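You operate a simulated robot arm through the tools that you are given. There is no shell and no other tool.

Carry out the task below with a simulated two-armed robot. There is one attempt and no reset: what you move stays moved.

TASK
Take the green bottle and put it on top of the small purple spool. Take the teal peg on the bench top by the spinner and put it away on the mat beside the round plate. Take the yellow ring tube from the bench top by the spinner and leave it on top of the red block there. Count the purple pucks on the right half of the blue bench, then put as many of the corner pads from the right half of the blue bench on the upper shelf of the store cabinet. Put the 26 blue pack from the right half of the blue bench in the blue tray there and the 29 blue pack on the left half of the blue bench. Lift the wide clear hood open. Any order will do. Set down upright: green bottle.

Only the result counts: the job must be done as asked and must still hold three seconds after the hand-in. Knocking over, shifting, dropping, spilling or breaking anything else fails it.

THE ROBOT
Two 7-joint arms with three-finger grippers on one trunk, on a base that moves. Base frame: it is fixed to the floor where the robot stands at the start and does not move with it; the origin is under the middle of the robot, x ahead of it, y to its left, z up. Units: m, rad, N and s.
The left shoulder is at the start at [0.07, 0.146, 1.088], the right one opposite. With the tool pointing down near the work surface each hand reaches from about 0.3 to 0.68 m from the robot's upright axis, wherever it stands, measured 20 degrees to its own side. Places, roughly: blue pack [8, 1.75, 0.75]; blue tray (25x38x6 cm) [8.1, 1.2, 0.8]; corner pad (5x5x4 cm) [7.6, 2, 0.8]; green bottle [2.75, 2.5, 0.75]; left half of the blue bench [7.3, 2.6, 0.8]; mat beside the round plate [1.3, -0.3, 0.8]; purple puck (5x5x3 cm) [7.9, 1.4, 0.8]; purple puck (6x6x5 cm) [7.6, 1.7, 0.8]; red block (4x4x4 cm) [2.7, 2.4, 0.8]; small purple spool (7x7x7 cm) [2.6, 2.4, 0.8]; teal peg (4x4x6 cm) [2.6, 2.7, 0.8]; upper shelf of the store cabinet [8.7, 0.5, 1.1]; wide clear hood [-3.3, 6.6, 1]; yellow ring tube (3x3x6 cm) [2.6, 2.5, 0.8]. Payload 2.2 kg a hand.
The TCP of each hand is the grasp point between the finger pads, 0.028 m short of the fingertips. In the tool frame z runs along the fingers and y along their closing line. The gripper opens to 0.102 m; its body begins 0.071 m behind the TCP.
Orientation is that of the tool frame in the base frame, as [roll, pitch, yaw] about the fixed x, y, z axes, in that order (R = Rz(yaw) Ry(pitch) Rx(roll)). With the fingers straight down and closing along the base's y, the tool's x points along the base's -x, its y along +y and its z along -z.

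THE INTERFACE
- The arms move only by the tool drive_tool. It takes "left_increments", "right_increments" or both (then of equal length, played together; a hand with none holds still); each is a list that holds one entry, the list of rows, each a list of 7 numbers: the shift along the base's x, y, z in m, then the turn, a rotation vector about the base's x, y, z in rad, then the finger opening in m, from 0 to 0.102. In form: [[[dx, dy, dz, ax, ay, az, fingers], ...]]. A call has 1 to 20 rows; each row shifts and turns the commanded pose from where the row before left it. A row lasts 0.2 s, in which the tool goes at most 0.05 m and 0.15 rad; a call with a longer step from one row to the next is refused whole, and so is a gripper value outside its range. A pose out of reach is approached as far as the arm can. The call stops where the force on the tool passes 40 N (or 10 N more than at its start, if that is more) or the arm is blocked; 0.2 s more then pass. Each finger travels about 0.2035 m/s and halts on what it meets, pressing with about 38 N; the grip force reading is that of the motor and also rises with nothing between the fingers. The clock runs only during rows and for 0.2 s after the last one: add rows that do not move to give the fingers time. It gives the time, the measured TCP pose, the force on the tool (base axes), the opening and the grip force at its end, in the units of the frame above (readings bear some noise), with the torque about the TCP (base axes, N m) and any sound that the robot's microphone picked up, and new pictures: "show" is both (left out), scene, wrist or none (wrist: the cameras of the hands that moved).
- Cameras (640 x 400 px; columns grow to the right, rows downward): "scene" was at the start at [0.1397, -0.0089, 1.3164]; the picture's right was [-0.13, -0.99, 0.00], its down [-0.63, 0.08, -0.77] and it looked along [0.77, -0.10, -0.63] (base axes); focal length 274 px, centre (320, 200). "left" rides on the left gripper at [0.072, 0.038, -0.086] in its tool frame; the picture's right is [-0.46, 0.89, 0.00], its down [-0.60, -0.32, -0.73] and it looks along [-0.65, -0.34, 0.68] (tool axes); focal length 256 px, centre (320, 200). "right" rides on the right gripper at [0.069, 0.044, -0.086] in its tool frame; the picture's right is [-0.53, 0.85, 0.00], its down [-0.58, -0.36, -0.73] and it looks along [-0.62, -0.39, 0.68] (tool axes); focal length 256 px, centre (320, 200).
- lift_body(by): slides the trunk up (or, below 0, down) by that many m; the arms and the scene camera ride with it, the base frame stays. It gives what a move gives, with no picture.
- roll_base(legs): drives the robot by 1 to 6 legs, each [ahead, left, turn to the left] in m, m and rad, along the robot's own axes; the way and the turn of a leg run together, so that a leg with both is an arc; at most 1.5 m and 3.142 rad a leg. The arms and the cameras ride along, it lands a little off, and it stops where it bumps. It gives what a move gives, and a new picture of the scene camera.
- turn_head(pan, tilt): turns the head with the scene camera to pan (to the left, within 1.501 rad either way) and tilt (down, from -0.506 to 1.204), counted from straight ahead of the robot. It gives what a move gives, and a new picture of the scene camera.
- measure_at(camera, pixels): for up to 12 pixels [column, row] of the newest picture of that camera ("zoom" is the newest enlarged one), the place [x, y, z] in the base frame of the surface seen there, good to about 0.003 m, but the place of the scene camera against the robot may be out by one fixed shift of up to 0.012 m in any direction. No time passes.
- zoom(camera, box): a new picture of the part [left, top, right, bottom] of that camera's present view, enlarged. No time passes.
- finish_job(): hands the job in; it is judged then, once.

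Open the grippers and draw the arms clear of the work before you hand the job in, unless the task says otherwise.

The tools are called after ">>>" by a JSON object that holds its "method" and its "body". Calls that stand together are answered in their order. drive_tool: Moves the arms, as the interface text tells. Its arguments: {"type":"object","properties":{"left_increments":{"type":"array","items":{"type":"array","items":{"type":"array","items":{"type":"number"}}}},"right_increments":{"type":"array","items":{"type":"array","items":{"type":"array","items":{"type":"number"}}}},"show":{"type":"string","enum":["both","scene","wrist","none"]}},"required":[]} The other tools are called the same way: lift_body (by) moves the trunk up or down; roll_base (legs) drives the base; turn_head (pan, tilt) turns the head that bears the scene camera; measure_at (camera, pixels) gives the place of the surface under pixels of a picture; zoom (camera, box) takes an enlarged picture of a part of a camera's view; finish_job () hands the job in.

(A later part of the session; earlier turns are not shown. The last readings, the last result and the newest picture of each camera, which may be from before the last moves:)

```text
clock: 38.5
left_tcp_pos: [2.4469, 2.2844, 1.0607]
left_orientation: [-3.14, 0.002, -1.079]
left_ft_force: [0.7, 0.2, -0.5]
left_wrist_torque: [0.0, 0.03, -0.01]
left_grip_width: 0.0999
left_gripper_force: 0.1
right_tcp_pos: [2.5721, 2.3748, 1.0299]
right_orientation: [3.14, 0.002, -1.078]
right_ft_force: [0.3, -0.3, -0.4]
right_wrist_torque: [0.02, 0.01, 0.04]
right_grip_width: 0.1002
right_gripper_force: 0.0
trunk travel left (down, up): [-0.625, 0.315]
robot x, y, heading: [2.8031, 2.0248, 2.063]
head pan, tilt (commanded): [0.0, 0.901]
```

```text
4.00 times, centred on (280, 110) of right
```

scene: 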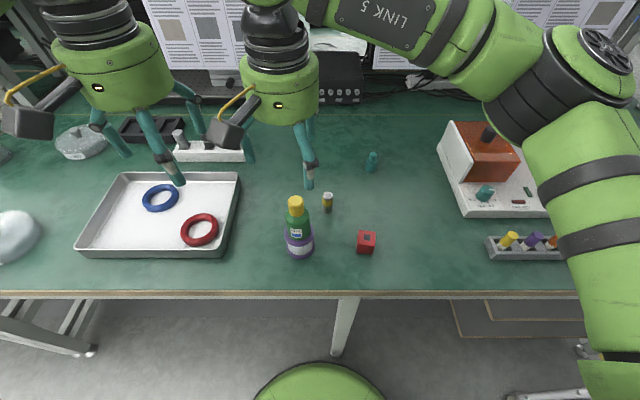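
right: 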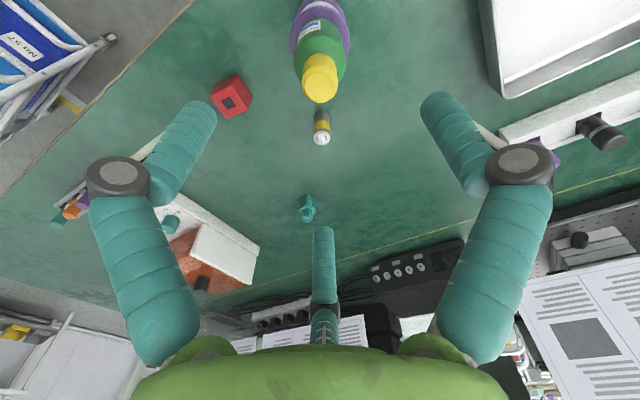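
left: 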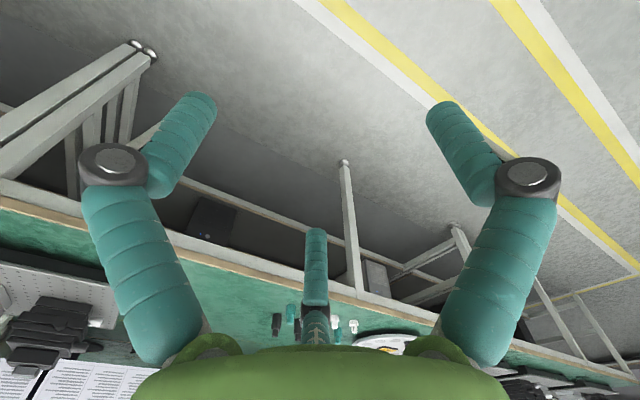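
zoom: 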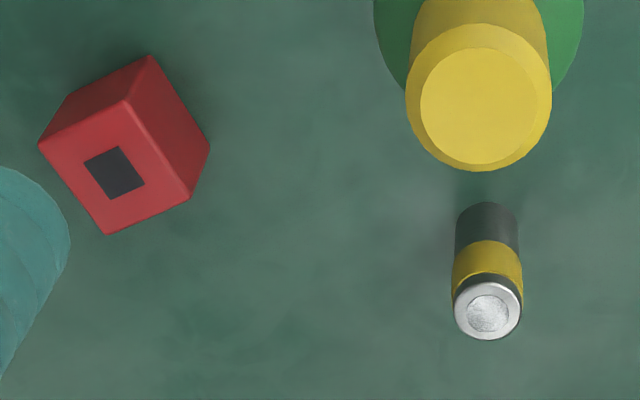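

Measuring the block's top corners and tube's top rim in this zoom.

>>> {"method": "measure_at", "body": {"camera": "zoom", "pixels": [[124, 110], [185, 196], [109, 228], [47, 146], [115, 172], [488, 312], [462, 310], [515, 310], [488, 334], [488, 290], [488, 250]]}}

```text
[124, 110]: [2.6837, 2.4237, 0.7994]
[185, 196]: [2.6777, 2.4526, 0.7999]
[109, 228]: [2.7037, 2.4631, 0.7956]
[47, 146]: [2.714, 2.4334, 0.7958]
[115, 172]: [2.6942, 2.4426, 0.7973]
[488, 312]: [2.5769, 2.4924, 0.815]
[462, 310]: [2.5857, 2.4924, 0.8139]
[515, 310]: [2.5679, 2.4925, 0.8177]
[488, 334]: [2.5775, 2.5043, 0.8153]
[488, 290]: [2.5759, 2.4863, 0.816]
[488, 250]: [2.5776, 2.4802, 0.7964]
```

Red block centre ≈ (2.695, 2.443, 0.798); tube axis ≈ (2.577, 2.494), top 0.8155. To keep the wrist camera away from the bottle I rotate the hand +1.6 rad about z while moving above the tube.

>>> {"method": "drive_tool", "body": {"right_increments": [[[0.0005, 0.0108, 0, 0, 0, 0.1455, 0.1], [0.0005, 0.0108, 0, 0, 0, 0.1455, 0.1], [0.0005, 0.0108, 0, 0, 0, 0.1455, 0.1], [0.0005, 0.0108, 0, 0, 0, 0.1455, 0.1], [0.0005, 0.0108, 0, 0, 0, 0.1455, 0.1], [0.0005, 0.0108, 0, 0, 0, 0.1455, 0.1], [0.0005, 0.0108, 0, 0, 0, 0.1455, 0.1], [0.0005, 0.0108, 0, 0, 0, 0.1455, 0.1], [0.0005, 0.0108, 0, 0, 0, 0.1455, 0.1], [0.0005, 0.0108, 0, 0, 0, 0.1455, 0.1], [0.0005, 0.0108, 0, 0, 0, 0.1455, 0.1], [0, 0, 0, 0, 0, 0, 0.1]]], "show": "both"}}

```text
clock: 41.1
left_tcp_pos: [2.4457, 2.2853, 1.0598]
left_orientation: [-3.141, -0.001, -1.079]
left_ft_force: [-0.6, -0.3, 0.3]
left_wrist_torque: [0.0, -0.02, 0.0]
left_grip_width: 0.1
left_gripper_force: 0.1
right_tcp_pos: [2.5766, 2.4321, 1.0277]
right_orientation: [-3.12, 0.018, 0.109]
right_ft_force: [0.5, -0.2, -0.6]
right_wrist_torque: [-0.01, -0.01, -0.03]
right_grip_width: 0.0997
right_gripper_force: 0.1
right hand out of reach, approached as far as the arm can: row 8, 9, 10, 11
trunk travel left (down, up): [-0.625, 0.315]
robot x, y, heading: [2.8058, 2.0284, 2.058]
head pan, tilt (commanded): [0.0, 0.901]
```

scene: 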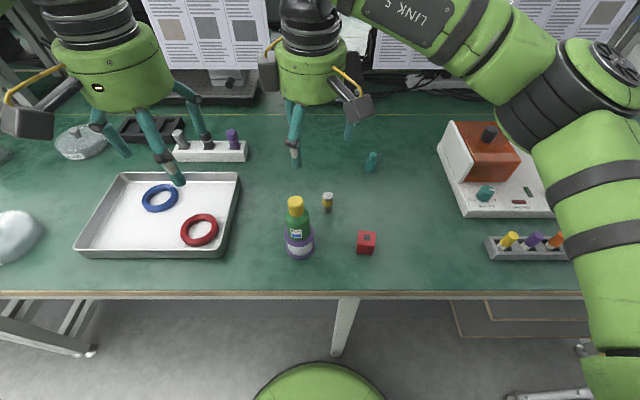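
right: 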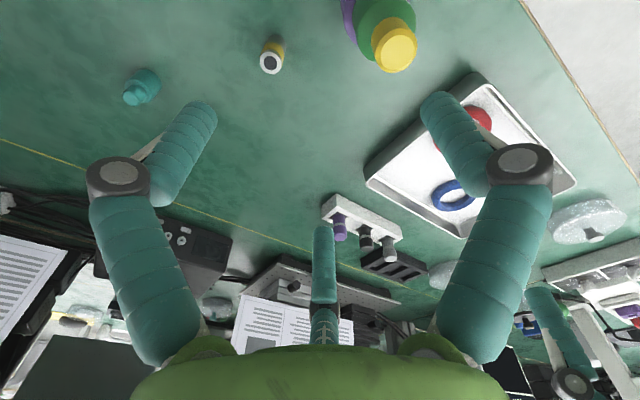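

The wrist hits its limit near yaw 0.11. I back off the commanded rotation to about yaw −0.04, which still keeps both the camera and side box clear of the bottle.

>>> {"method": "drive_tool", "body": {"right_increments": [[[0, 0, 0, 0, 0, -0.14, 0.1], [0, 0, 0, 0, 0, -0.14, 0.1], [0, 0, 0, 0, 0, -0.14, 0.1], [0, 0, 0, 0, 0, -0.14, 0.1], [0, 0, 0, 0, 0, 0, 0.1]]], "show": "wrist"}}

```text
clock: 42.3
left_tcp_pos: [2.4474, 2.2848, 1.0606]
left_orientation: [3.141, 0.0, -1.079]
left_ft_force: [-0.1, -0.8, 0.0]
left_wrist_torque: [0.0, -0.02, 0.01]
left_grip_width: 0.1001
left_gripper_force: 0.1
right_tcp_pos: [2.5787, 2.4318, 1.0292]
right_orientation: [-3.122, 0.018, -0.453]
right_ft_force: [-0.8, 0.2, 0.0]
right_wrist_torque: [-0.03, -0.01, -0.01]
right_grip_width: 0.1
right_gripper_force: 0.0
trunk travel left (down, up): [-0.625, 0.315]
robot x, y, heading: [2.8077, 2.0292, 2.064]
head pan, tilt (commanded): [0.0, 0.901]
```

right: 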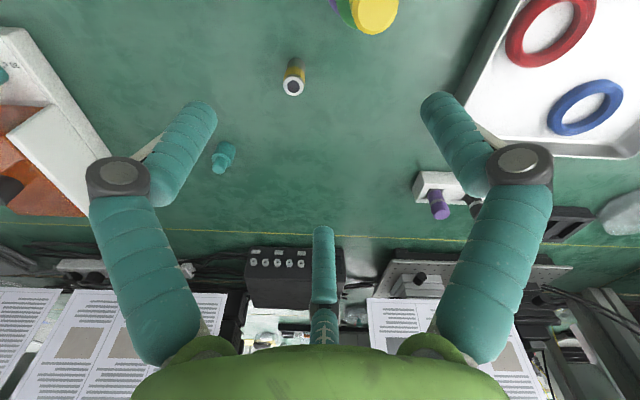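

The command was reset to the reached pose (yaw −0.453, slight tilt). I move above the tube, remove the tilt, and rotate to about yaw −0.1.

>>> {"method": "drive_tool", "body": {"right_increments": [[[-0.0005, 0.0207, 0, -0.0255, -0.0076, 0.117, 0.08], [-0.0006, 0.0207, 0, 0, 0, 0.117, 0.08], [-0.0006, 0.0207, 0, 0, 0, 0.117, 0.08], [0, 0, -0.03, 0, 0, 0, 0.07], [0, 0, 0, 0, 0, 0, 0.07]]], "show": "both"}}

```text
clock: 43.5
left_tcp_pos: [2.4465, 2.2839, 1.0611]
left_orientation: [-3.141, -0.001, -1.08]
left_ft_force: [0.5, -0.7, 0.3]
left_wrist_torque: [0.02, 0.02, 0.01]
left_grip_width: 0.1
left_gripper_force: 0.1
right_tcp_pos: [2.5764, 2.4825, 0.9978]
right_orientation: [3.141, 0.001, -0.16]
right_ft_force: [0.3, 0.5, -0.7]
right_wrist_torque: [0.0, 0.0, 0.02]
right_grip_width: 0.0697
right_gripper_force: 0.1
right hand out of reach, approached as far as the arm can: row 3
trunk travel left (down, up): [-0.625, 0.315]
robot x, y, heading: [2.8082, 2.028, 2.056]
head pan, tilt (commanded): [0.0, 0.901]
```

scene: 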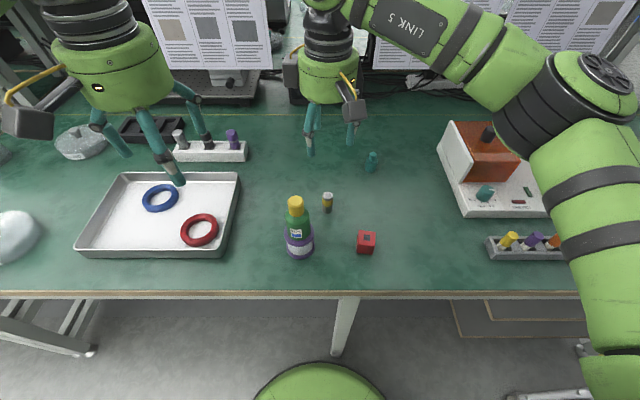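
right: 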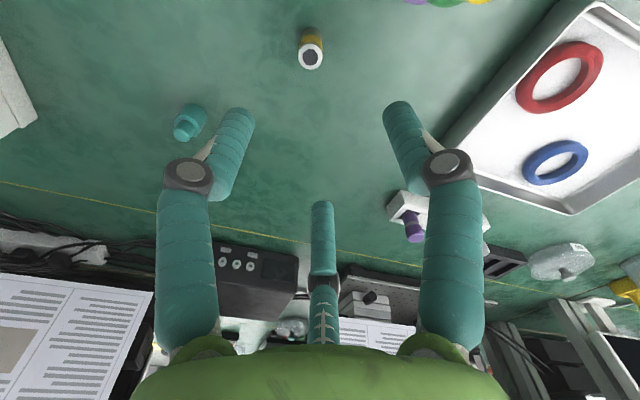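

Tube top appears at (310,60). I re-measure and then correct position with a small back-rotation.

>>> {"method": "measure_at", "body": {"camera": "right", "pixels": [[310, 61], [302, 61], [319, 61], [310, 53], [310, 68]]}}

>>> {"method": "drive_tool", "body": {"right_increments": [[[0.001, 0.0115, 0, 0, 0, -0.1, 0.07], [0, 0, -0.02, 0, 0, 0, 0.07], [0, 0, 0, 0, 0, 0, 0.07]]], "show": "wrist"}}

```text
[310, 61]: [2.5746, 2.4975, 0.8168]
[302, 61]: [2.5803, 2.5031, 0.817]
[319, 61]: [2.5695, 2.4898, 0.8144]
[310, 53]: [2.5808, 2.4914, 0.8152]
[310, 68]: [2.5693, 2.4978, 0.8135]
```

```text
clock: 44.3
left_tcp_pos: [2.4457, 2.2851, 1.0617]
left_orientation: [3.14, 0.0, -1.077]
left_ft_force: [-0.6, -0.2, 0.5]
left_wrist_torque: [-0.02, -0.02, 0.0]
left_grip_width: 0.0999
left_gripper_force: 0.0
right_tcp_pos: [2.5765, 2.4954, 0.9786]
right_orientation: [3.14, 0.001, -0.26]
right_ft_force: [0.5, 0.5, -0.4]
right_wrist_torque: [0.0, 0.01, -0.01]
right_grip_width: 0.0698
right_gripper_force: 0.0
trunk travel left (down, up): [-0.625, 0.315]
robot x, y, heading: [2.8056, 2.0301, 2.06]
head pan, tilt (commanded): [0.0, 0.901]
```

right: 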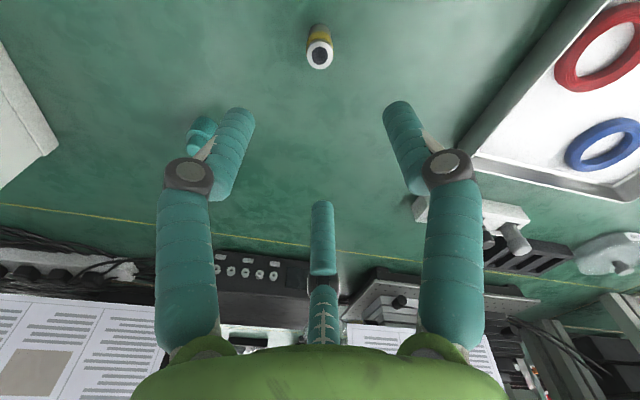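

Tube top now at (319,57), near the hand axis. I verify and descend to just above it.

>>> {"method": "measure_at", "body": {"camera": "right", "pixels": [[319, 57], [310, 57], [328, 57], [319, 66], [319, 47]]}}

>>> {"method": "drive_tool", "body": {"right_increments": [[[0, 0, -0.04, 0, 0, 0, 0.07], [0, 0, -0.04, 0, 0, 0, 0.07], [0, 0, -0.03, 0, 0, 0, 0.07], [0, 0, 0, 0, 0, 0, 0.07]]], "show": "both"}}

```text
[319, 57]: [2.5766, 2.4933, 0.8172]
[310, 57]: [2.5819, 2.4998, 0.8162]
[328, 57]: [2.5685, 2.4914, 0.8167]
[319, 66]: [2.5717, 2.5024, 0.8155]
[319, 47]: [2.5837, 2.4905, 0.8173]
```

```text
clock: 45.3
left_tcp_pos: [2.4475, 2.2843, 1.0601]
left_orientation: [3.141, 0.0, -1.078]
left_ft_force: [0.0, -0.4, -0.4]
left_wrist_torque: [-0.03, 0.0, -0.02]
left_grip_width: 0.1
left_gripper_force: 0.0
right_tcp_pos: [2.5768, 2.4951, 0.8679]
right_orientation: [3.139, 0.003, -0.257]
right_ft_force: [-0.1, -1.0, 0.1]
right_wrist_torque: [0.02, -0.01, 0.04]
right_grip_width: 0.07
right_gripper_force: 0.1
trunk travel left (down, up): [-0.625, 0.315]
robot x, y, heading: [2.8084, 2.0285, 2.064]
head pan, tilt (commanded): [0.0, 0.901]
```

scene: 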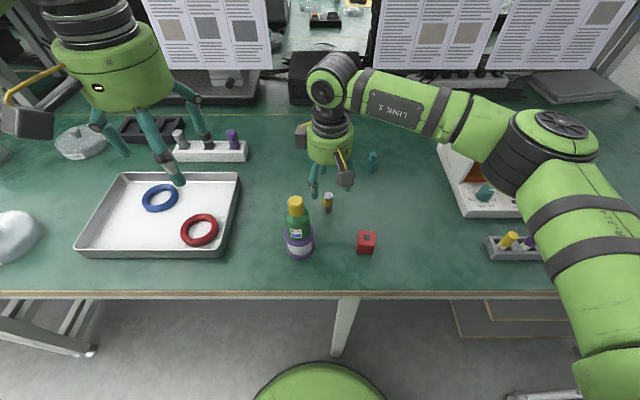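
right: 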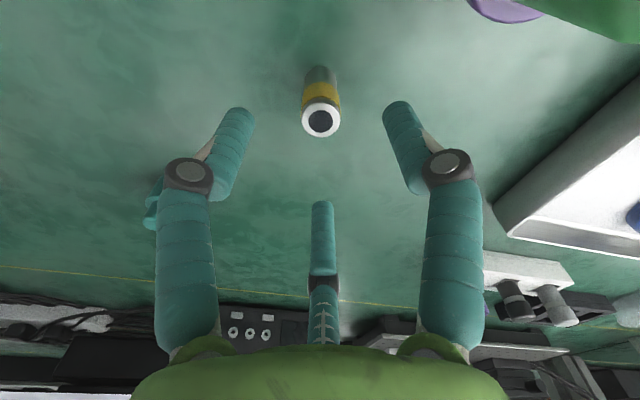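

Clearance to the bottle looks good. I descend to TCP z≈0.797 and close on the tube.

>>> {"method": "drive_tool", "body": {"right_increments": [[[0, -0.001, -0.035, 0, 0, 0, 0.07], [0, 0, -0.025, 0, 0, 0, 0.07], [0, 0, -0.011, 0, 0, 0, 0.07], [0, 0, 0, 0, 0, 0, 0.07], [0, 0, 0, 0, 0, 0, 0.015], [0, 0, 0, 0, 0, 0, 0.015], [0, 0, 0, 0, 0, 0, 0.015]]], "show": "both"}}

```text
clock: 46.9
left_tcp_pos: [2.4467, 2.2836, 1.061]
left_orientation: [3.141, -0.001, -1.078]
left_ft_force: [0.2, -0.2, -0.4]
left_wrist_torque: [0.03, 0.0, 0.01]
left_grip_width: 0.1
left_gripper_force: 0.1
right_tcp_pos: [2.5783, 2.4948, 0.7978]
right_orientation: [3.14, 0.001, -0.257]
right_ft_force: [-0.1, -0.2, -1.4]
right_wrist_torque: [0.01, 0.03, 0.01]
right_grip_width: 0.0226
right_gripper_force: 37.9
trunk travel left (down, up): [-0.625, 0.315]
robot x, y, heading: [2.8062, 2.0282, 2.059]
head pan, tilt (commanded): [0.0, 0.901]
```

scene: 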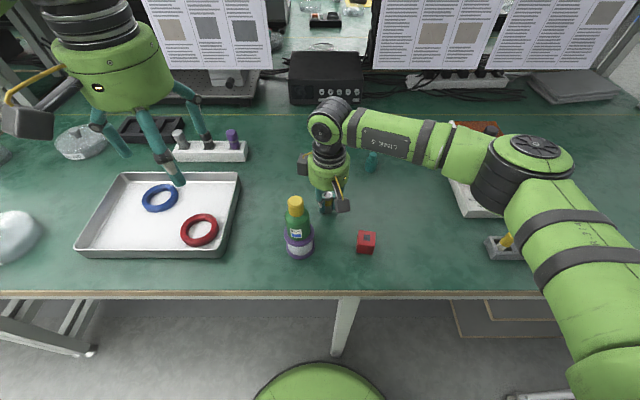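
right: 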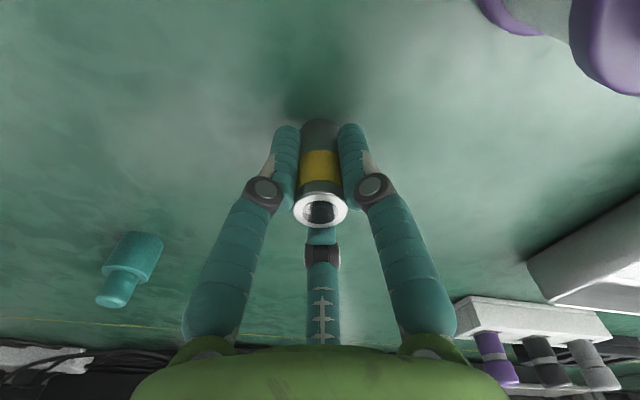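

Tube gripped (width 0.0226). I lift it 0.11 m, then carry it to the red block while rotating back to yaw ≈ −1.08.

>>> {"method": "drive_tool", "body": {"right_increments": [[[0, 0, 0.03, 0, 0, 0, 0.015], [0, 0, 0.04, 0, 0, 0, 0.015], [0, 0, 0.04, 0, 0, 0, 0.015], [0.0197, -0.0087, 0, 0, 0, -0.137, 0.015], [0.0197, -0.0087, 0, 0, 0, -0.137, 0.015], [0.0197, -0.0087, 0, 0, 0, -0.137, 0.015], [0.0197, -0.0087, 0, 0, 0, -0.137, 0.015], [0.0197, -0.0087, 0, 0, 0, -0.137, 0.015], [0.0197, -0.0087, 0, 0, 0, -0.137, 0.015], [0, 0, 0, 0, 0, 0, 0.015]]], "show": "both"}}

```text
clock: 49.1
left_tcp_pos: [2.4471, 2.2851, 1.0599]
left_orientation: [3.142, -0.001, -1.079]
left_ft_force: [0.4, -0.1, -1.1]
left_wrist_torque: [-0.05, -0.02, 0.0]
left_grip_width: 0.0999
left_gripper_force: 0.1
right_tcp_pos: [2.6967, 2.4416, 0.9077]
right_orientation: [3.141, 0.003, -1.082]
right_ft_force: [-0.4, 0.2, -1.1]
right_wrist_torque: [0.0, 0.01, 0.0]
right_grip_width: 0.0227
right_gripper_force: 38.2
trunk travel left (down, up): [-0.625, 0.315]
robot x, y, heading: [2.8031, 2.0266, 2.063]
head pan, tilt (commanded): [0.0, 0.901]
```

scene: 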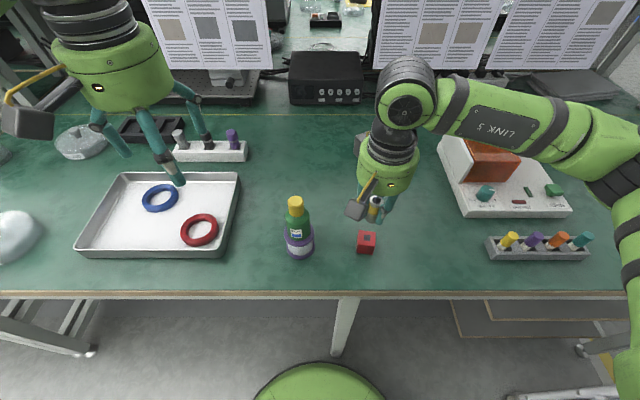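
right: 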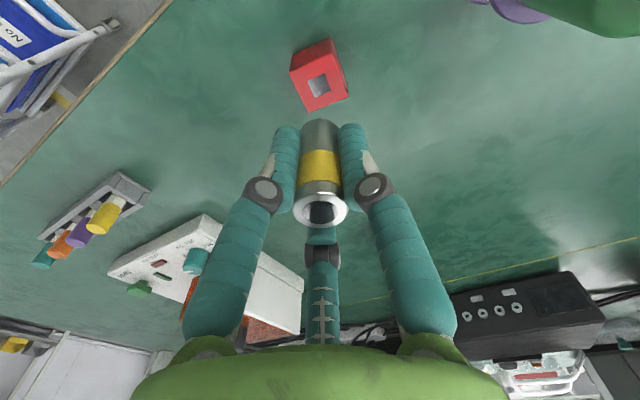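

Over the block now; I zoom the wrist view to measure the block's top face again for final alignment.

>>> {"method": "zoom", "body": {"camera": "right", "box": [260, 20, 388, 130]}}

```text
3.64 times, centred on (324, 75) of right
```

zoom: 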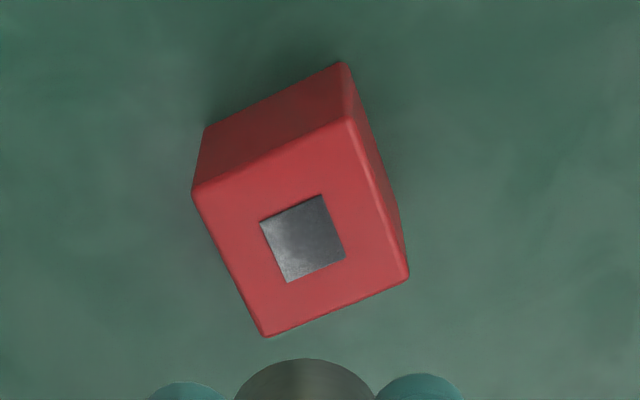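

>>> {"method": "measure_at", "body": {"camera": "zoom", "pixels": [[345, 125], [405, 275], [267, 332], [199, 192], [302, 238], [260, 220], [322, 195], [345, 258], [288, 282]]}}

```text
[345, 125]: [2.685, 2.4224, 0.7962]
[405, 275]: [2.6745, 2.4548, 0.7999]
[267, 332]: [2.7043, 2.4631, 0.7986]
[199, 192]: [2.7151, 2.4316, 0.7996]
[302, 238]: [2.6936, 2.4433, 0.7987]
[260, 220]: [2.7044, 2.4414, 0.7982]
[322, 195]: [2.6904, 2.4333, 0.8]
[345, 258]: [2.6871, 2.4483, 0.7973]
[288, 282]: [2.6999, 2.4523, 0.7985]
```

Block centre (2.6947, 2.4430), top 0.7988. I shift slightly and lower to ~6 mm above contact (expected contact TCP z ≈ 0.835).

>>> {"method": "drive_tool", "body": {"right_increments": [[[-0.0012, 0.001, -0.03, 0, 0, 0, 0.015], [0, 0, -0.025, 0, 0, 0, 0.015], [0, 0, -0.01, 0, 0, 0, 0.015], [0, 0, 0, 0, 0, 0, 0.015], [0, 0, 0, 0, 0, 0, 0.015]]], "show": "both"}}

>>> {"method": "zoom", "body": {"camera": "scene", "box": [330, 180, 410, 260]}}

```text
clock: 50.3
left_tcp_pos: [2.4465, 2.2852, 1.0606]
left_orientation: [3.139, -0.001, -1.079]
left_ft_force: [-0.5, -0.2, 0.0]
left_wrist_torque: [0.02, -0.03, -0.01]
left_grip_width: 0.0998
left_gripper_force: 0.2
right_tcp_pos: [2.696, 2.4439, 0.8431]
right_orientation: [3.14, 0.001, -1.082]
right_ft_force: [0.8, 0.7, 0.2]
right_wrist_torque: [0.01, 0.03, -0.02]
right_grip_width: 0.0227
right_gripper_force: 38.1
trunk travel left (down, up): [-0.625, 0.315]
robot x, y, heading: [2.808, 2.0268, 2.061]
head pan, tilt (commanded): [0.0, 0.901]
```

scene: 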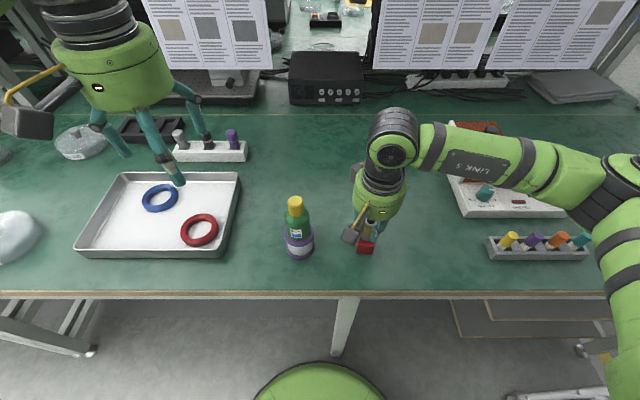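
right: 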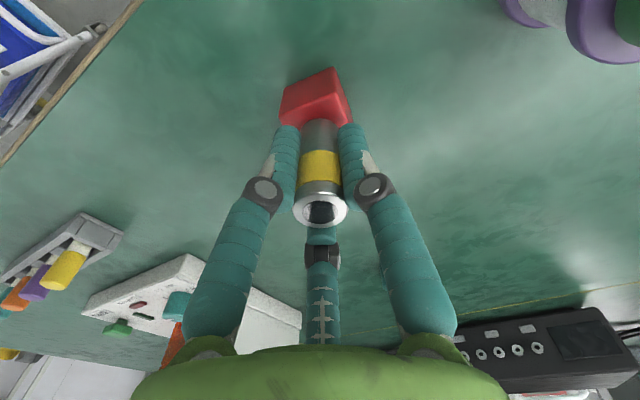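

```text
5.00 times, centred on (370, 220) of scene
```

zoom: 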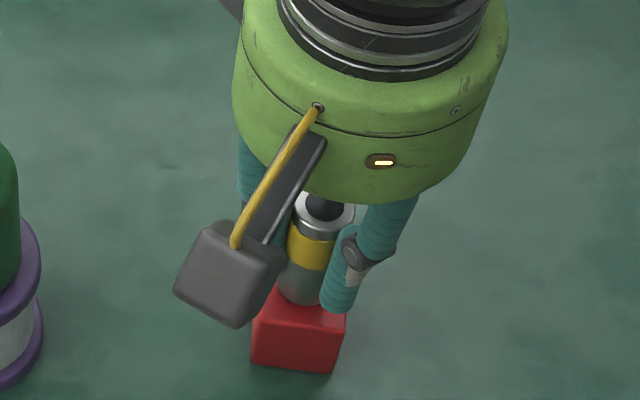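

Centred over the block with a few mm left. I lower in small steps until contact force appears.

>>> {"method": "drive_tool", "body": {"right_increments": [[[0, 0, -0.004, 0, 0, 0, 0.015], [0, 0, -0.002, 0, 0, 0, 0.015], [0, 0, 0, 0, 0, 0, 0.015]]], "show": "none"}}

```text
clock: 51.1
left_tcp_pos: [2.447, 2.2851, 1.0608]
left_orientation: [-3.14, 0.001, -1.078]
left_ft_force: [0.3, -0.3, -0.3]
left_wrist_torque: [0.0, 0.05, 0.04]
left_grip_width: 0.1
left_gripper_force: 0.1
right_tcp_pos: [2.6959, 2.4425, 0.8356]
right_orientation: [3.14, 0.002, -1.08]
right_ft_force: [-0.9, -0.3, -1.4]
right_wrist_torque: [0.03, 0.04, 0.0]
right_grip_width: 0.0229
right_gripper_force: 37.8
trunk travel left (down, up): [-0.625, 0.315]
robot x, y, heading: [2.8062, 2.0283, 2.059]
head pan, tilt (commanded): [0.0, 0.901]
```

No contact yet at z=0.8356; continuing in 1–1.5 mm steps.

>>> {"method": "drive_tool", "body": {"right_increments": [[[0, 0, -0.0015, 0, 0, 0, 0.015], [0, 0, 0, 0, 0, 0, 0.015]]], "show": "none"}}

```text
clock: 51.7
left_tcp_pos: [2.4465, 2.2839, 1.0609]
left_orientation: [-3.14, 0.002, -1.079]
left_ft_force: [0.2, 0.2, 0.5]
left_wrist_torque: [0.01, 0.01, 0.01]
left_grip_width: 0.1003
left_gripper_force: 0.0
right_tcp_pos: [2.6934, 2.4427, 0.8361]
right_orientation: [3.141, 0.002, -1.081]
right_ft_force: [0.3, 0.2, 4.9]
right_wrist_torque: [0.0, -0.02, -0.01]
right_grip_width: 0.0224
right_gripper_force: 37.7
trunk travel left (down, up): [-0.625, 0.315]
robot x, y, heading: [2.8037, 2.0291, 2.062]
head pan, tilt (commanded): [0.0, 0.901]
```

Contact (4.9 N). I open the fingers gently to release the tube.

>>> {"method": "drive_tool", "body": {"right_increments": [[[0, 0, 0, 0, 0, 0, 0.028], [0, 0, 0, 0, 0, 0, 0.035], [0, 0, 0, 0, 0, 0, 0.05], [0, 0, 0, 0, 0, 0, 0.065]]], "show": "wrist"}}

>>> {"method": "zoom", "body": {"camera": "scene", "box": [330, 180, 410, 260]}}

```text
clock: 52.7
left_tcp_pos: [2.4471, 2.2845, 1.0605]
left_orientation: [3.14, -0.001, -1.078]
left_ft_force: [-0.1, 0.6, 0.0]
left_wrist_torque: [0.0, -0.02, -0.02]
left_grip_width: 0.1001
left_gripper_force: 0.1
right_tcp_pos: [2.6953, 2.4427, 0.8361]
right_orientation: [3.14, 0.001, -1.081]
right_ft_force: [0.2, -0.7, 0.0]
right_wrist_torque: [0.01, 0.0, 0.0]
right_grip_width: 0.0649
right_gripper_force: 0.0
trunk travel left (down, up): [-0.625, 0.315]
robot x, y, heading: [2.8093, 2.0284, 2.061]
head pan, tilt (commanded): [0.0, 0.901]
```

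right: 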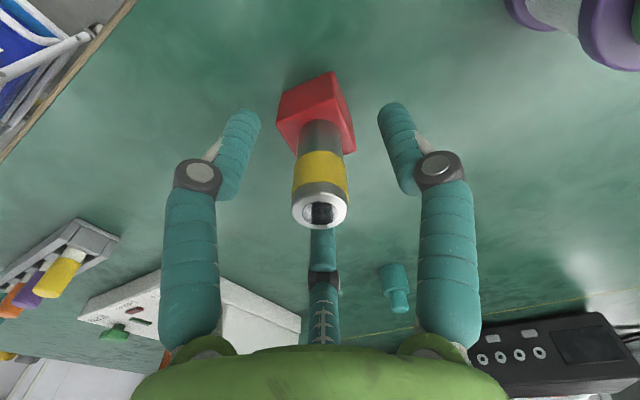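

```text
5.00 times, centred on (370, 220) of scene
```

zoom: 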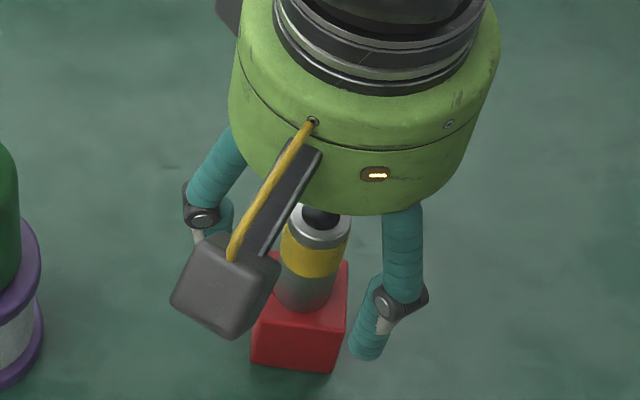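

The tube stands on the red block. I raise straight up and then move toward the teal peg at (2.618, 2.668).

>>> {"method": "drive_tool", "body": {"right_increments": [[[0, 0, 0.03, 0, 0, 0, 0.07], [0, 0, 0.045, 0, 0, 0, 0.08], [0, 0, 0.045, 0, 0, 0, 0.08], [0, 0, 0.02, 0, 0, 0, 0.08], [-0.01, 0.04, 0, 0, 0, 0, 0.08], [-0.01, 0.04, 0, 0, 0, 0, 0.08], [-0.01, 0.04, 0, 0, 0, 0, 0.08], [0, 0, 0, 0, 0, 0, 0.08]]], "show": "both"}}

```text
clock: 54.5
left_tcp_pos: [2.4466, 2.2852, 1.0609]
left_orientation: [-3.141, -0.001, -1.078]
left_ft_force: [0.3, -0.4, 0.1]
left_wrist_torque: [-0.01, 0.02, -0.02]
left_grip_width: 0.1
left_gripper_force: 0.1
right_tcp_pos: [2.6645, 2.5648, 0.9741]
right_orientation: [3.139, 0.002, -1.081]
right_ft_force: [-1.4, -0.5, -0.6]
right_wrist_torque: [0.0, 0.0, 0.01]
right_grip_width: 0.08
right_gripper_force: 0.2
trunk travel left (down, up): [-0.625, 0.315]
robot x, y, heading: [2.8089, 2.0312, 2.058]
head pan, tilt (commanded): [0.0, 0.901]
```

scene: 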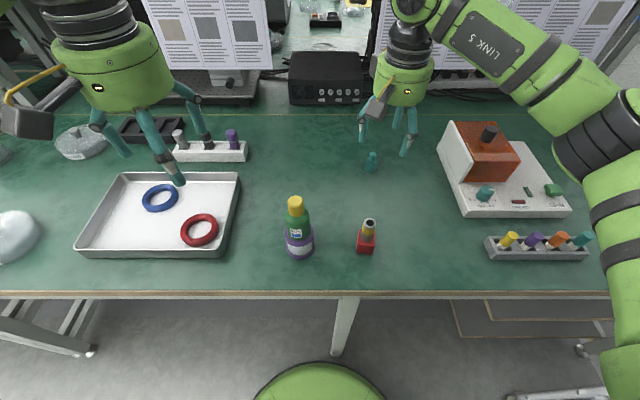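
right: 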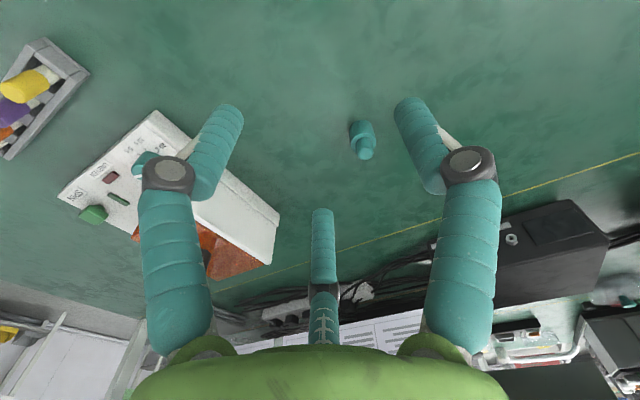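

Measuring the peg from the wrist view at (366,152), plus zoom to see its geometry.

>>> {"method": "zoom", "body": {"camera": "right", "box": [330, 100, 400, 170]}}

```text
5.71 times, centred on (365, 135) of right
```

zoom: 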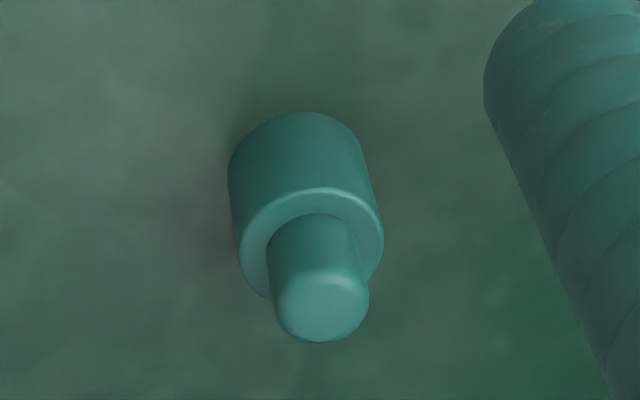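

>>> {"method": "measure_at", "body": {"camera": "zoom", "pixels": [[322, 308], [290, 308], [355, 305], [322, 335], [315, 285], [250, 240], [376, 235], [315, 196], [300, 130], [240, 180]]}}

```text
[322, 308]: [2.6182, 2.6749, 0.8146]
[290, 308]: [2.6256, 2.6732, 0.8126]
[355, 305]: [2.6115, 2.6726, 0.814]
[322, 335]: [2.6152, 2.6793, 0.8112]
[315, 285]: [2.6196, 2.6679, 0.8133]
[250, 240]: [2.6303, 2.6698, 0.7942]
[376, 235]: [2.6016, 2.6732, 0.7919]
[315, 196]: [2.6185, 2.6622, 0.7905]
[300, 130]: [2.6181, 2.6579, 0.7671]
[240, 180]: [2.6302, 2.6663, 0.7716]
```

Peg axis ≈ (2.618, 2.6735), shoulder 0.793, top 0.8145. I move over and descend to verify.

>>> {"method": "drive_tool", "body": {"right_increments": [[[-0.0155, 0.0362, -0.02, 0, 0, 0, 0.08], [-0.0155, 0.0362, -0.02, 0, 0, 0, 0.08], [-0.0155, 0.0362, -0.02, 0, 0, 0, 0.08], [0, 0, -0.03, 0, 0, 0, 0.08], [0, 0, 0, 0, 0, 0, 0.08]]], "show": "both"}}

```text
clock: 55.7
left_tcp_pos: [2.4449, 2.2832, 1.0599]
left_orientation: [-3.139, 0.001, -1.078]
left_ft_force: [-0.1, -0.9, -1.2]
left_wrist_torque: [0.04, -0.04, -0.01]
left_grip_width: 0.1003
left_gripper_force: 0.1
right_tcp_pos: [2.6212, 2.6611, 0.8903]
right_orientation: [-3.141, 0.001, -1.08]
right_ft_force: [0.2, -0.6, -0.3]
right_wrist_torque: [-0.01, -0.05, 0.05]
right_grip_width: 0.0798
right_gripper_force: 0.1
right hand out of reach, approached as far as the arm can: row 3
trunk travel left (down, up): [-0.625, 0.315]
robot x, y, heading: [2.8091, 2.0251, 2.066]
head pan, tilt (commanded): [0.0, 0.901]
```

scene: 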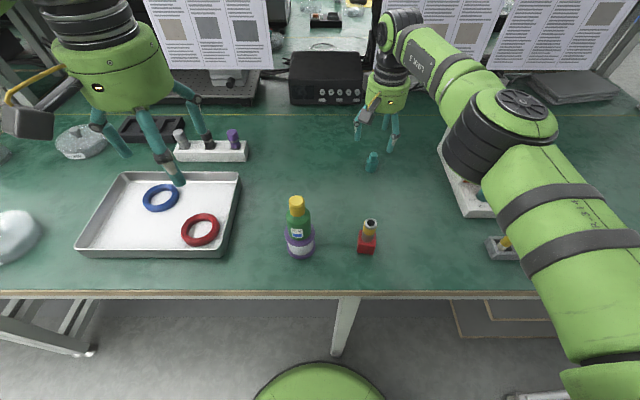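
right: 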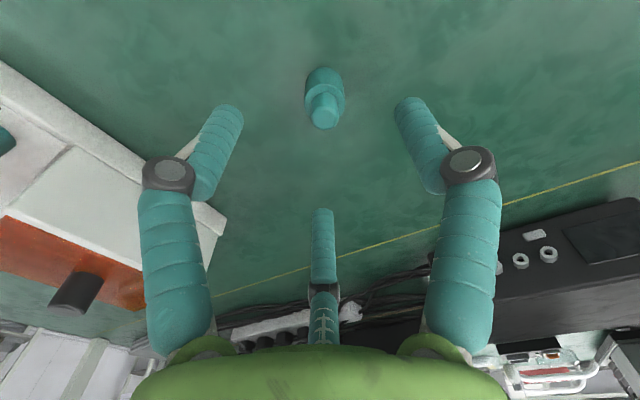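

The arm is at its reach limit 12 mm short at this height. I try stepping the last bit while lower; fallback is nudging the base.

>>> {"method": "drive_tool", "body": {"right_increments": [[[-0.003, 0.012, -0.01, 0, 0, 0, 0.08], [0, 0, 0, 0, 0, 0, 0.08]]], "show": "wrist"}}

```text
clock: 56.3
left_tcp_pos: [2.4457, 2.2837, 1.0609]
left_orientation: [-3.141, 0.0, -1.08]
left_ft_force: [0.4, -0.6, 0.4]
left_wrist_torque: [-0.01, 0.0, 0.01]
left_grip_width: 0.1
left_gripper_force: 0.1
right_tcp_pos: [2.6218, 2.6642, 0.8836]
right_orientation: [3.14, 0.003, -1.08]
right_ft_force: [1.0, 1.0, -0.5]
right_wrist_torque: [-0.03, 0.01, 0.06]
right_grip_width: 0.0799
right_gripper_force: 0.1
right hand out of reach, approached as far as the arm can: row 1
trunk travel left (down, up): [-0.625, 0.315]
robot x, y, heading: [2.8062, 2.0289, 2.06]
head pan, tilt (commanded): [0.0, 0.901]
```

right: 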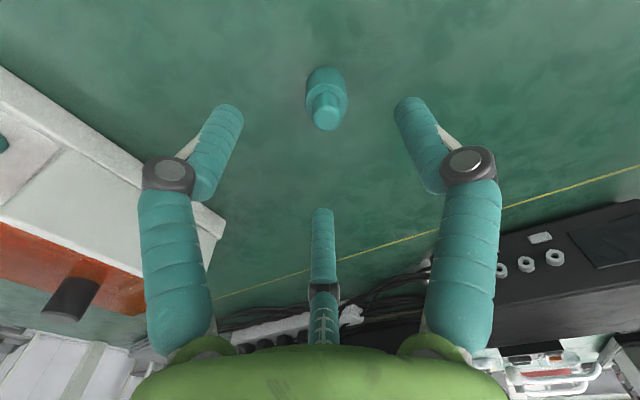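

About 1 cm short. There's ~6 cm of base clearance to the bench leg, so I nudge the base 2 cm ahead (all hands are above objects).

>>> {"method": "roll_base", "body": {"legs": [[0.022, 0, 0]]}}

```text
clock: 57.1
left_tcp_pos: [2.4379, 2.3022, 1.0623]
left_orientation: [3.14, 0.002, -1.08]
left_ft_force: [0.7, -0.6, -0.1]
left_wrist_torque: [0.05, 0.0, 0.02]
left_grip_width: 0.0999
left_gripper_force: 0.0
right_tcp_pos: [2.6122, 2.6821, 0.8859]
right_orientation: [3.141, 0.004, -1.08]
right_ft_force: [0.8, -0.6, -0.2]
right_wrist_torque: [0.05, 0.02, -0.01]
right_grip_width: 0.08
right_gripper_force: 0.0
trunk travel left (down, up): [-0.625, 0.315]
robot x, y, heading: [2.7963, 2.0493, 2.06]
head pan, tilt (commanded): [0.0, 0.901]
```

scene: 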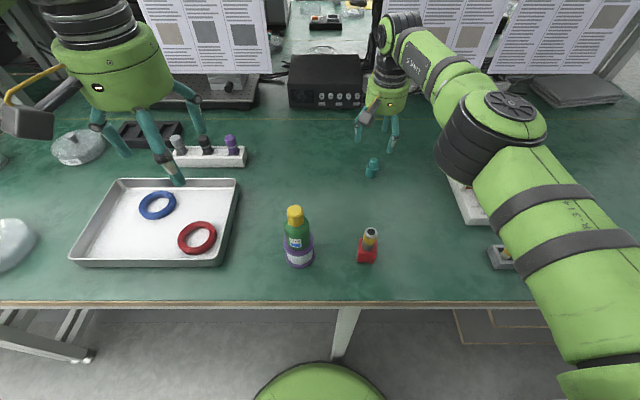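

Now the TCP overshoots by ~(−6,+8.5) mm; I correct and check with the wrist camera.

>>> {"method": "drive_tool", "body": {"right_increments": [[[0.006, -0.0085, -0.01, 0, 0, 0, 0.08], [0, 0, 0, 0, 0, 0, 0.08]]], "show": "wrist"}}

>>> {"method": "zoom", "body": {"camera": "right", "box": [270, 40, 370, 150]}}

```text
clock: 57.7
left_tcp_pos: [2.4363, 2.304, 1.0604]
left_orientation: [-3.139, -0.001, -1.08]
left_ft_force: [-0.3, 0.4, -0.5]
left_wrist_torque: [0.04, -0.02, 0.02]
left_grip_width: 0.0998
left_gripper_force: 0.1
right_tcp_pos: [2.6175, 2.6745, 0.8742]
right_orientation: [3.14, 0.0, -1.079]
right_ft_force: [0.5, -0.9, 0.5]
right_wrist_torque: [0.06, -0.03, -0.03]
right_grip_width: 0.0799
right_gripper_force: 0.1
trunk travel left (down, up): [-0.625, 0.315]
robot x, y, heading: [2.7949, 2.0505, 2.063]
head pan, tilt (commanded): [0.0, 0.901]
```

right: 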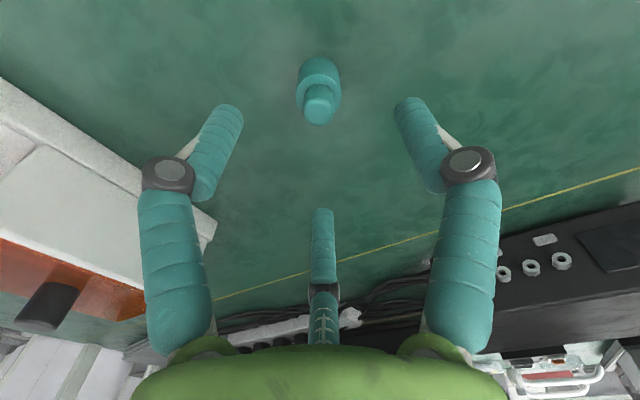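

```text
3.64 times, centred on (320, 95) of right
```

zoom: 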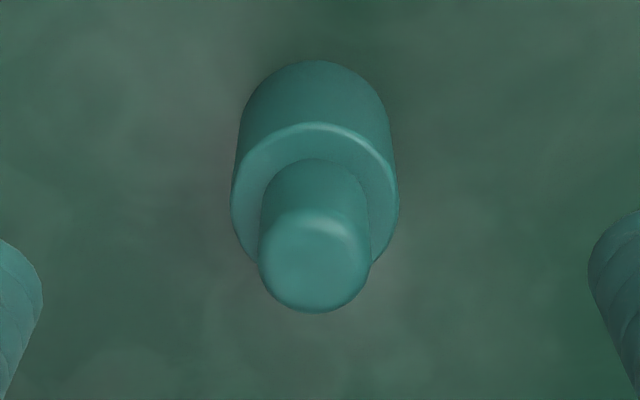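

>>> {"method": "measure_at", "body": {"camera": "zoom", "pixels": [[315, 262], [275, 258], [355, 258], [315, 295], [315, 230], [240, 205], [393, 205]]}}

```text
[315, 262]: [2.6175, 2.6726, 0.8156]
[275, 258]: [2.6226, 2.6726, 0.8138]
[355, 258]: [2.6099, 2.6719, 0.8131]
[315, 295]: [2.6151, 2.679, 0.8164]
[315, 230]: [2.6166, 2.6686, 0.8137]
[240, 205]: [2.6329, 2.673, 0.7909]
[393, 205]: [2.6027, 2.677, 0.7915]
```

Centre (2.6165, 2.673). I descend to z≈0.797 and close on the peg's base.

>>> {"method": "drive_tool", "body": {"right_increments": [[[-0.001, -0.001, -0.035, 0, 0, 0, 0.08], [0, 0, -0.03, 0, 0, 0, 0.08], [0, 0, -0.012, 0, 0, 0, 0.08], [0, 0, 0, 0, 0, 0, 0.08], [0, 0, 0, 0, 0, 0, 0.02], [0, 0, 0, 0, 0, 0, 0.02], [0, 0, 0, 0, 0, 0, 0.02]]], "show": "both"}}

```text
clock: 59.3
left_tcp_pos: [2.4367, 2.3038, 1.0608]
left_orientation: [3.141, 0.0, -1.079]
left_ft_force: [0.0, -0.5, 0.6]
left_wrist_torque: [-0.01, -0.02, 0.01]
left_grip_width: 0.1001
left_gripper_force: 0.2
right_tcp_pos: [2.6183, 2.6741, 0.7983]
right_orientation: [3.139, 0.002, -1.082]
right_ft_force: [-0.2, 0.7, 2.5]
right_wrist_torque: [0.04, -0.06, -0.01]
right_grip_width: 0.0311
right_gripper_force: 38.2
trunk travel left (down, up): [-0.625, 0.315]
robot x, y, heading: [2.7978, 2.0473, 2.066]
head pan, tilt (commanded): [0.0, 0.901]
```

scene: 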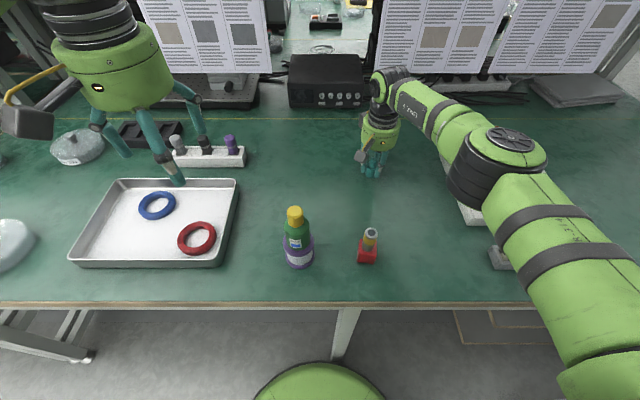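
right: 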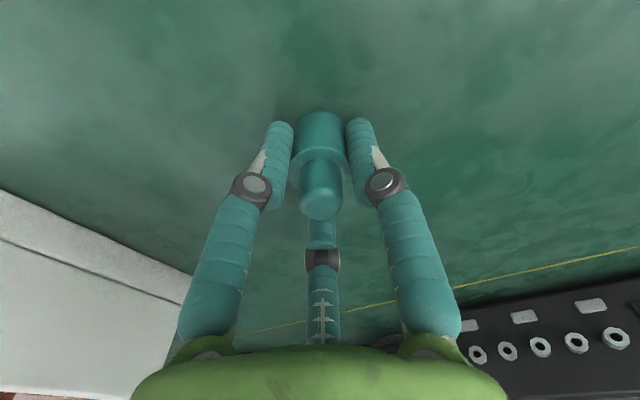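

Peg gripped (0.031). I lift it to ~1.05 m and retract the right hand to the travel pose.

>>> {"method": "drive_tool", "body": {"right_increments": [[[0, 0, 0.03, 0, 0, 0, 0.02], [0, 0, 0.045, 0, 0, 0, 0.02], [0, 0, 0.045, 0, 0, 0, 0.02], [0.033, -0.029, 0.025, 0, 0, 0, 0.02], [0.033, -0.029, 0.025, 0, 0, 0, 0.02], [0.033, -0.029, 0.025, 0, 0, 0, 0.02], [0.033, -0.029, 0.025, 0, 0, 0, 0.02], [0.033, -0.029, 0.02, 0, 0, 0, 0.02], [0.033, -0.029, 0.01, 0, 0, 0, 0.02], [0, 0, 0, 0, 0, 0, 0.02]]], "show": "both"}}

```text
refused: row 4 steps farther than a row can; nothing moved
```

A row exceeded 5 cm; I resend with smaller steps.

>>> {"method": "drive_tool", "body": {"right_increments": [[[0, 0, 0.03, 0, 0, 0, 0.02], [0, 0, 0.045, 0, 0, 0, 0.02], [0, 0, 0.045, 0, 0, 0, 0.02], [0, 0, 0.045, 0, 0, 0, 0.02], [0.033, -0.029, 0.02, 0, 0, 0, 0.02], [0.033, -0.029, 0.02, 0, 0, 0, 0.02], [0.033, -0.029, 0.02, 0, 0, 0, 0.02], [0.033, -0.029, 0.02, 0, 0, 0, 0.02], [0.033, -0.029, 0.01, 0, 0, 0, 0.02], [0.033, -0.029, 0, 0, 0, 0, 0.02], [0, 0, 0, 0, 0, 0, 0.02]]], "show": "both"}}

>>> {"method": "zoom", "body": {"camera": "scene", "box": [260, 180, 420, 280]}}

```text
clock: 61.7
left_tcp_pos: [2.4351, 2.3055, 1.0597]
left_orientation: [3.141, 0.0, -1.079]
left_ft_force: [-0.4, -0.1, -0.5]
left_wrist_torque: [-0.03, -0.01, 0.01]
left_grip_width: 0.1001
left_gripper_force: 0.0
right_tcp_pos: [2.8147, 2.5003, 1.0512]
right_orientation: [3.14, -0.001, -1.08]
right_ft_force: [-0.6, 0.2, -1.5]
right_wrist_torque: [0.0, 0.0, 0.01]
right_grip_width: 0.031
right_gripper_force: 38.2
trunk travel left (down, up): [-0.625, 0.315]
robot x, y, heading: [2.7955, 2.0487, 2.064]
head pan, tilt (commanded): [0.0, 0.901]
```

scene: 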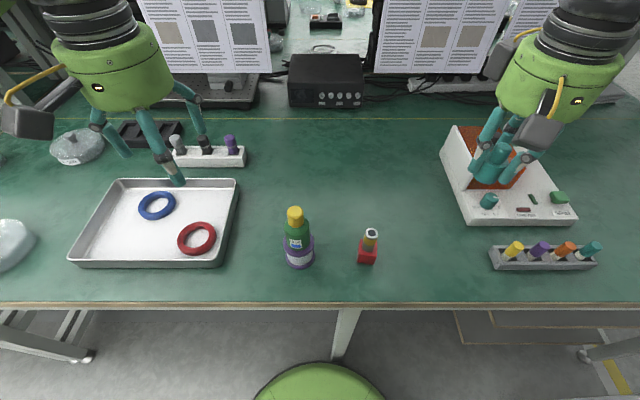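
right: 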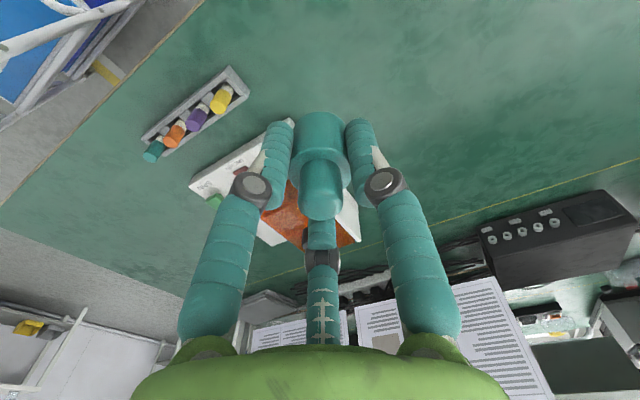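

```text
4.00 times, centred on (340, 230) of scene
```

zoom: 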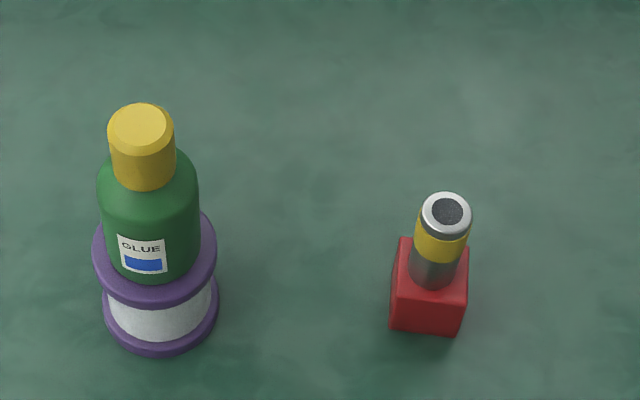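

Bottle-on-spool and tube-on-block both look right in the zoom. Now I back out, turn 180° in mid-aisle and strafe right back toward the round plate with the peg in hand.

>>> {"method": "roll_base", "body": {"legs": [[-0.42, 0, 0], [0, 0, 1.57], [0, 0, 1.57]]}}

```text
clock: 71.8
left_tcp_pos: [3.3485, 1.4171, 1.0603]
left_orientation: [3.141, -0.001, 2.04]
left_ft_force: [-0.1, 0.4, 0.5]
left_wrist_torque: [-0.01, 0.02, -0.01]
left_grip_width: 0.0998
left_gripper_force: 0.1
right_tcp_pos: [2.9642, 1.2288, 1.0521]
right_orientation: [3.141, 0.0, 2.038]
right_ft_force: [0.2, 0.1, -1.6]
right_wrist_torque: [0.0, 0.02, 0.0]
right_grip_width: 0.031
right_gripper_force: 38.1
trunk travel left (down, up): [-0.625, 0.315]
robot x, y, heading: [2.9969, 1.6793, -1.104]
head pan, tilt (commanded): [0.0, 0.901]
```

scene: 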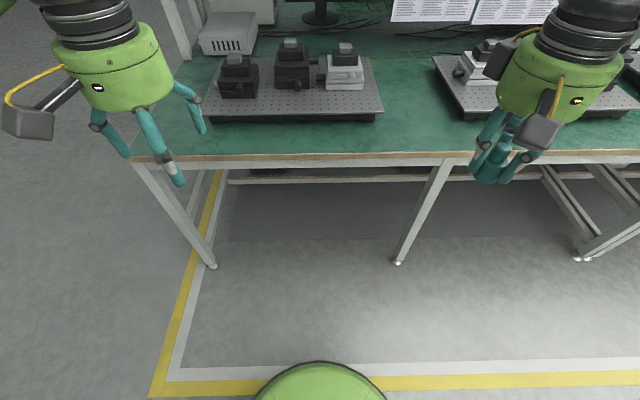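

Robot is at (3.00,1.68), heading −1.10, facing the right bench. I correct heading and strafe right ~2.28 m with a small advance.

>>> {"method": "roll_base", "body": {"legs": [[0, 0, 0.025], [0.1, -1.15, 0], [0.1, -1.13, 0]]}}

```text
clock: 83.5
left_tcp_pos: [1.4588, 0.1612, 1.0607]
left_orientation: [3.141, -0.001, 2.08]
left_ft_force: [-0.2, 0.3, 0.2]
left_wrist_torque: [0.01, 0.02, -0.01]
left_grip_width: 0.1
left_gripper_force: 0.0
right_tcp_pos: [1.0843, -0.0427, 1.0523]
right_orientation: [3.141, 0.003, 2.078]
right_ft_force: [-0.8, -0.1, -2.2]
right_wrist_torque: [-0.01, 0.01, 0.0]
right_grip_width: 0.0312
right_gripper_force: 38.5
trunk travel left (down, up): [-0.625, 0.315]
robot x, y, heading: [1.0963, 0.4102, -1.061]
head pan, tilt (commanded): [0.0, 0.901]
```

scene: 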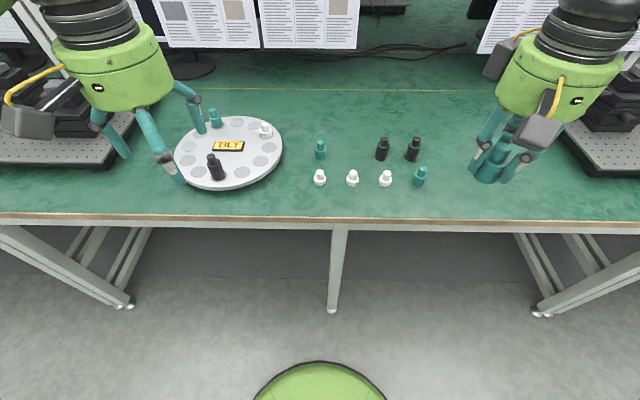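

The plate and loose pegs are in view; I zoom in to look for a mat outline among the pegs.

>>> {"method": "zoom", "body": {"camera": "scene", "box": [270, 90, 480, 220]}}

>>> {"method": "measure_at", "body": {"camera": "scene", "pixels": [[320, 145], [320, 178], [352, 178], [386, 178], [421, 172], [382, 145], [414, 145], [350, 120], [440, 130], [300, 217], [320, 105], [284, 150]]}}

```text
3.05 times, centred on (375, 155) of scene
```

zoom: 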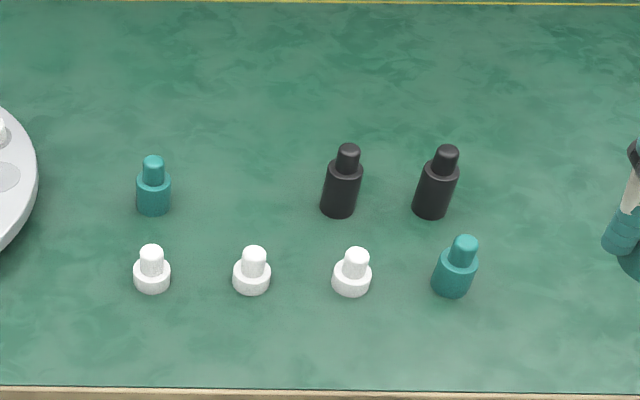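

```text
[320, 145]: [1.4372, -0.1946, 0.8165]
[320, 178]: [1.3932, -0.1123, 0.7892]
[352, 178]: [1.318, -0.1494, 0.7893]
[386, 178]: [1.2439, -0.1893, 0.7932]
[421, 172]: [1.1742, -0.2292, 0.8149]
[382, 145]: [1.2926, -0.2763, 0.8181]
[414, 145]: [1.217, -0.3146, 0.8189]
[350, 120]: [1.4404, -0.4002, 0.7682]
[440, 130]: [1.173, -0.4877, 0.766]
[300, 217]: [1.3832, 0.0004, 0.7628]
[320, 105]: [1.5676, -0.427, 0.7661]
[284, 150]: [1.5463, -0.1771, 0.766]
```

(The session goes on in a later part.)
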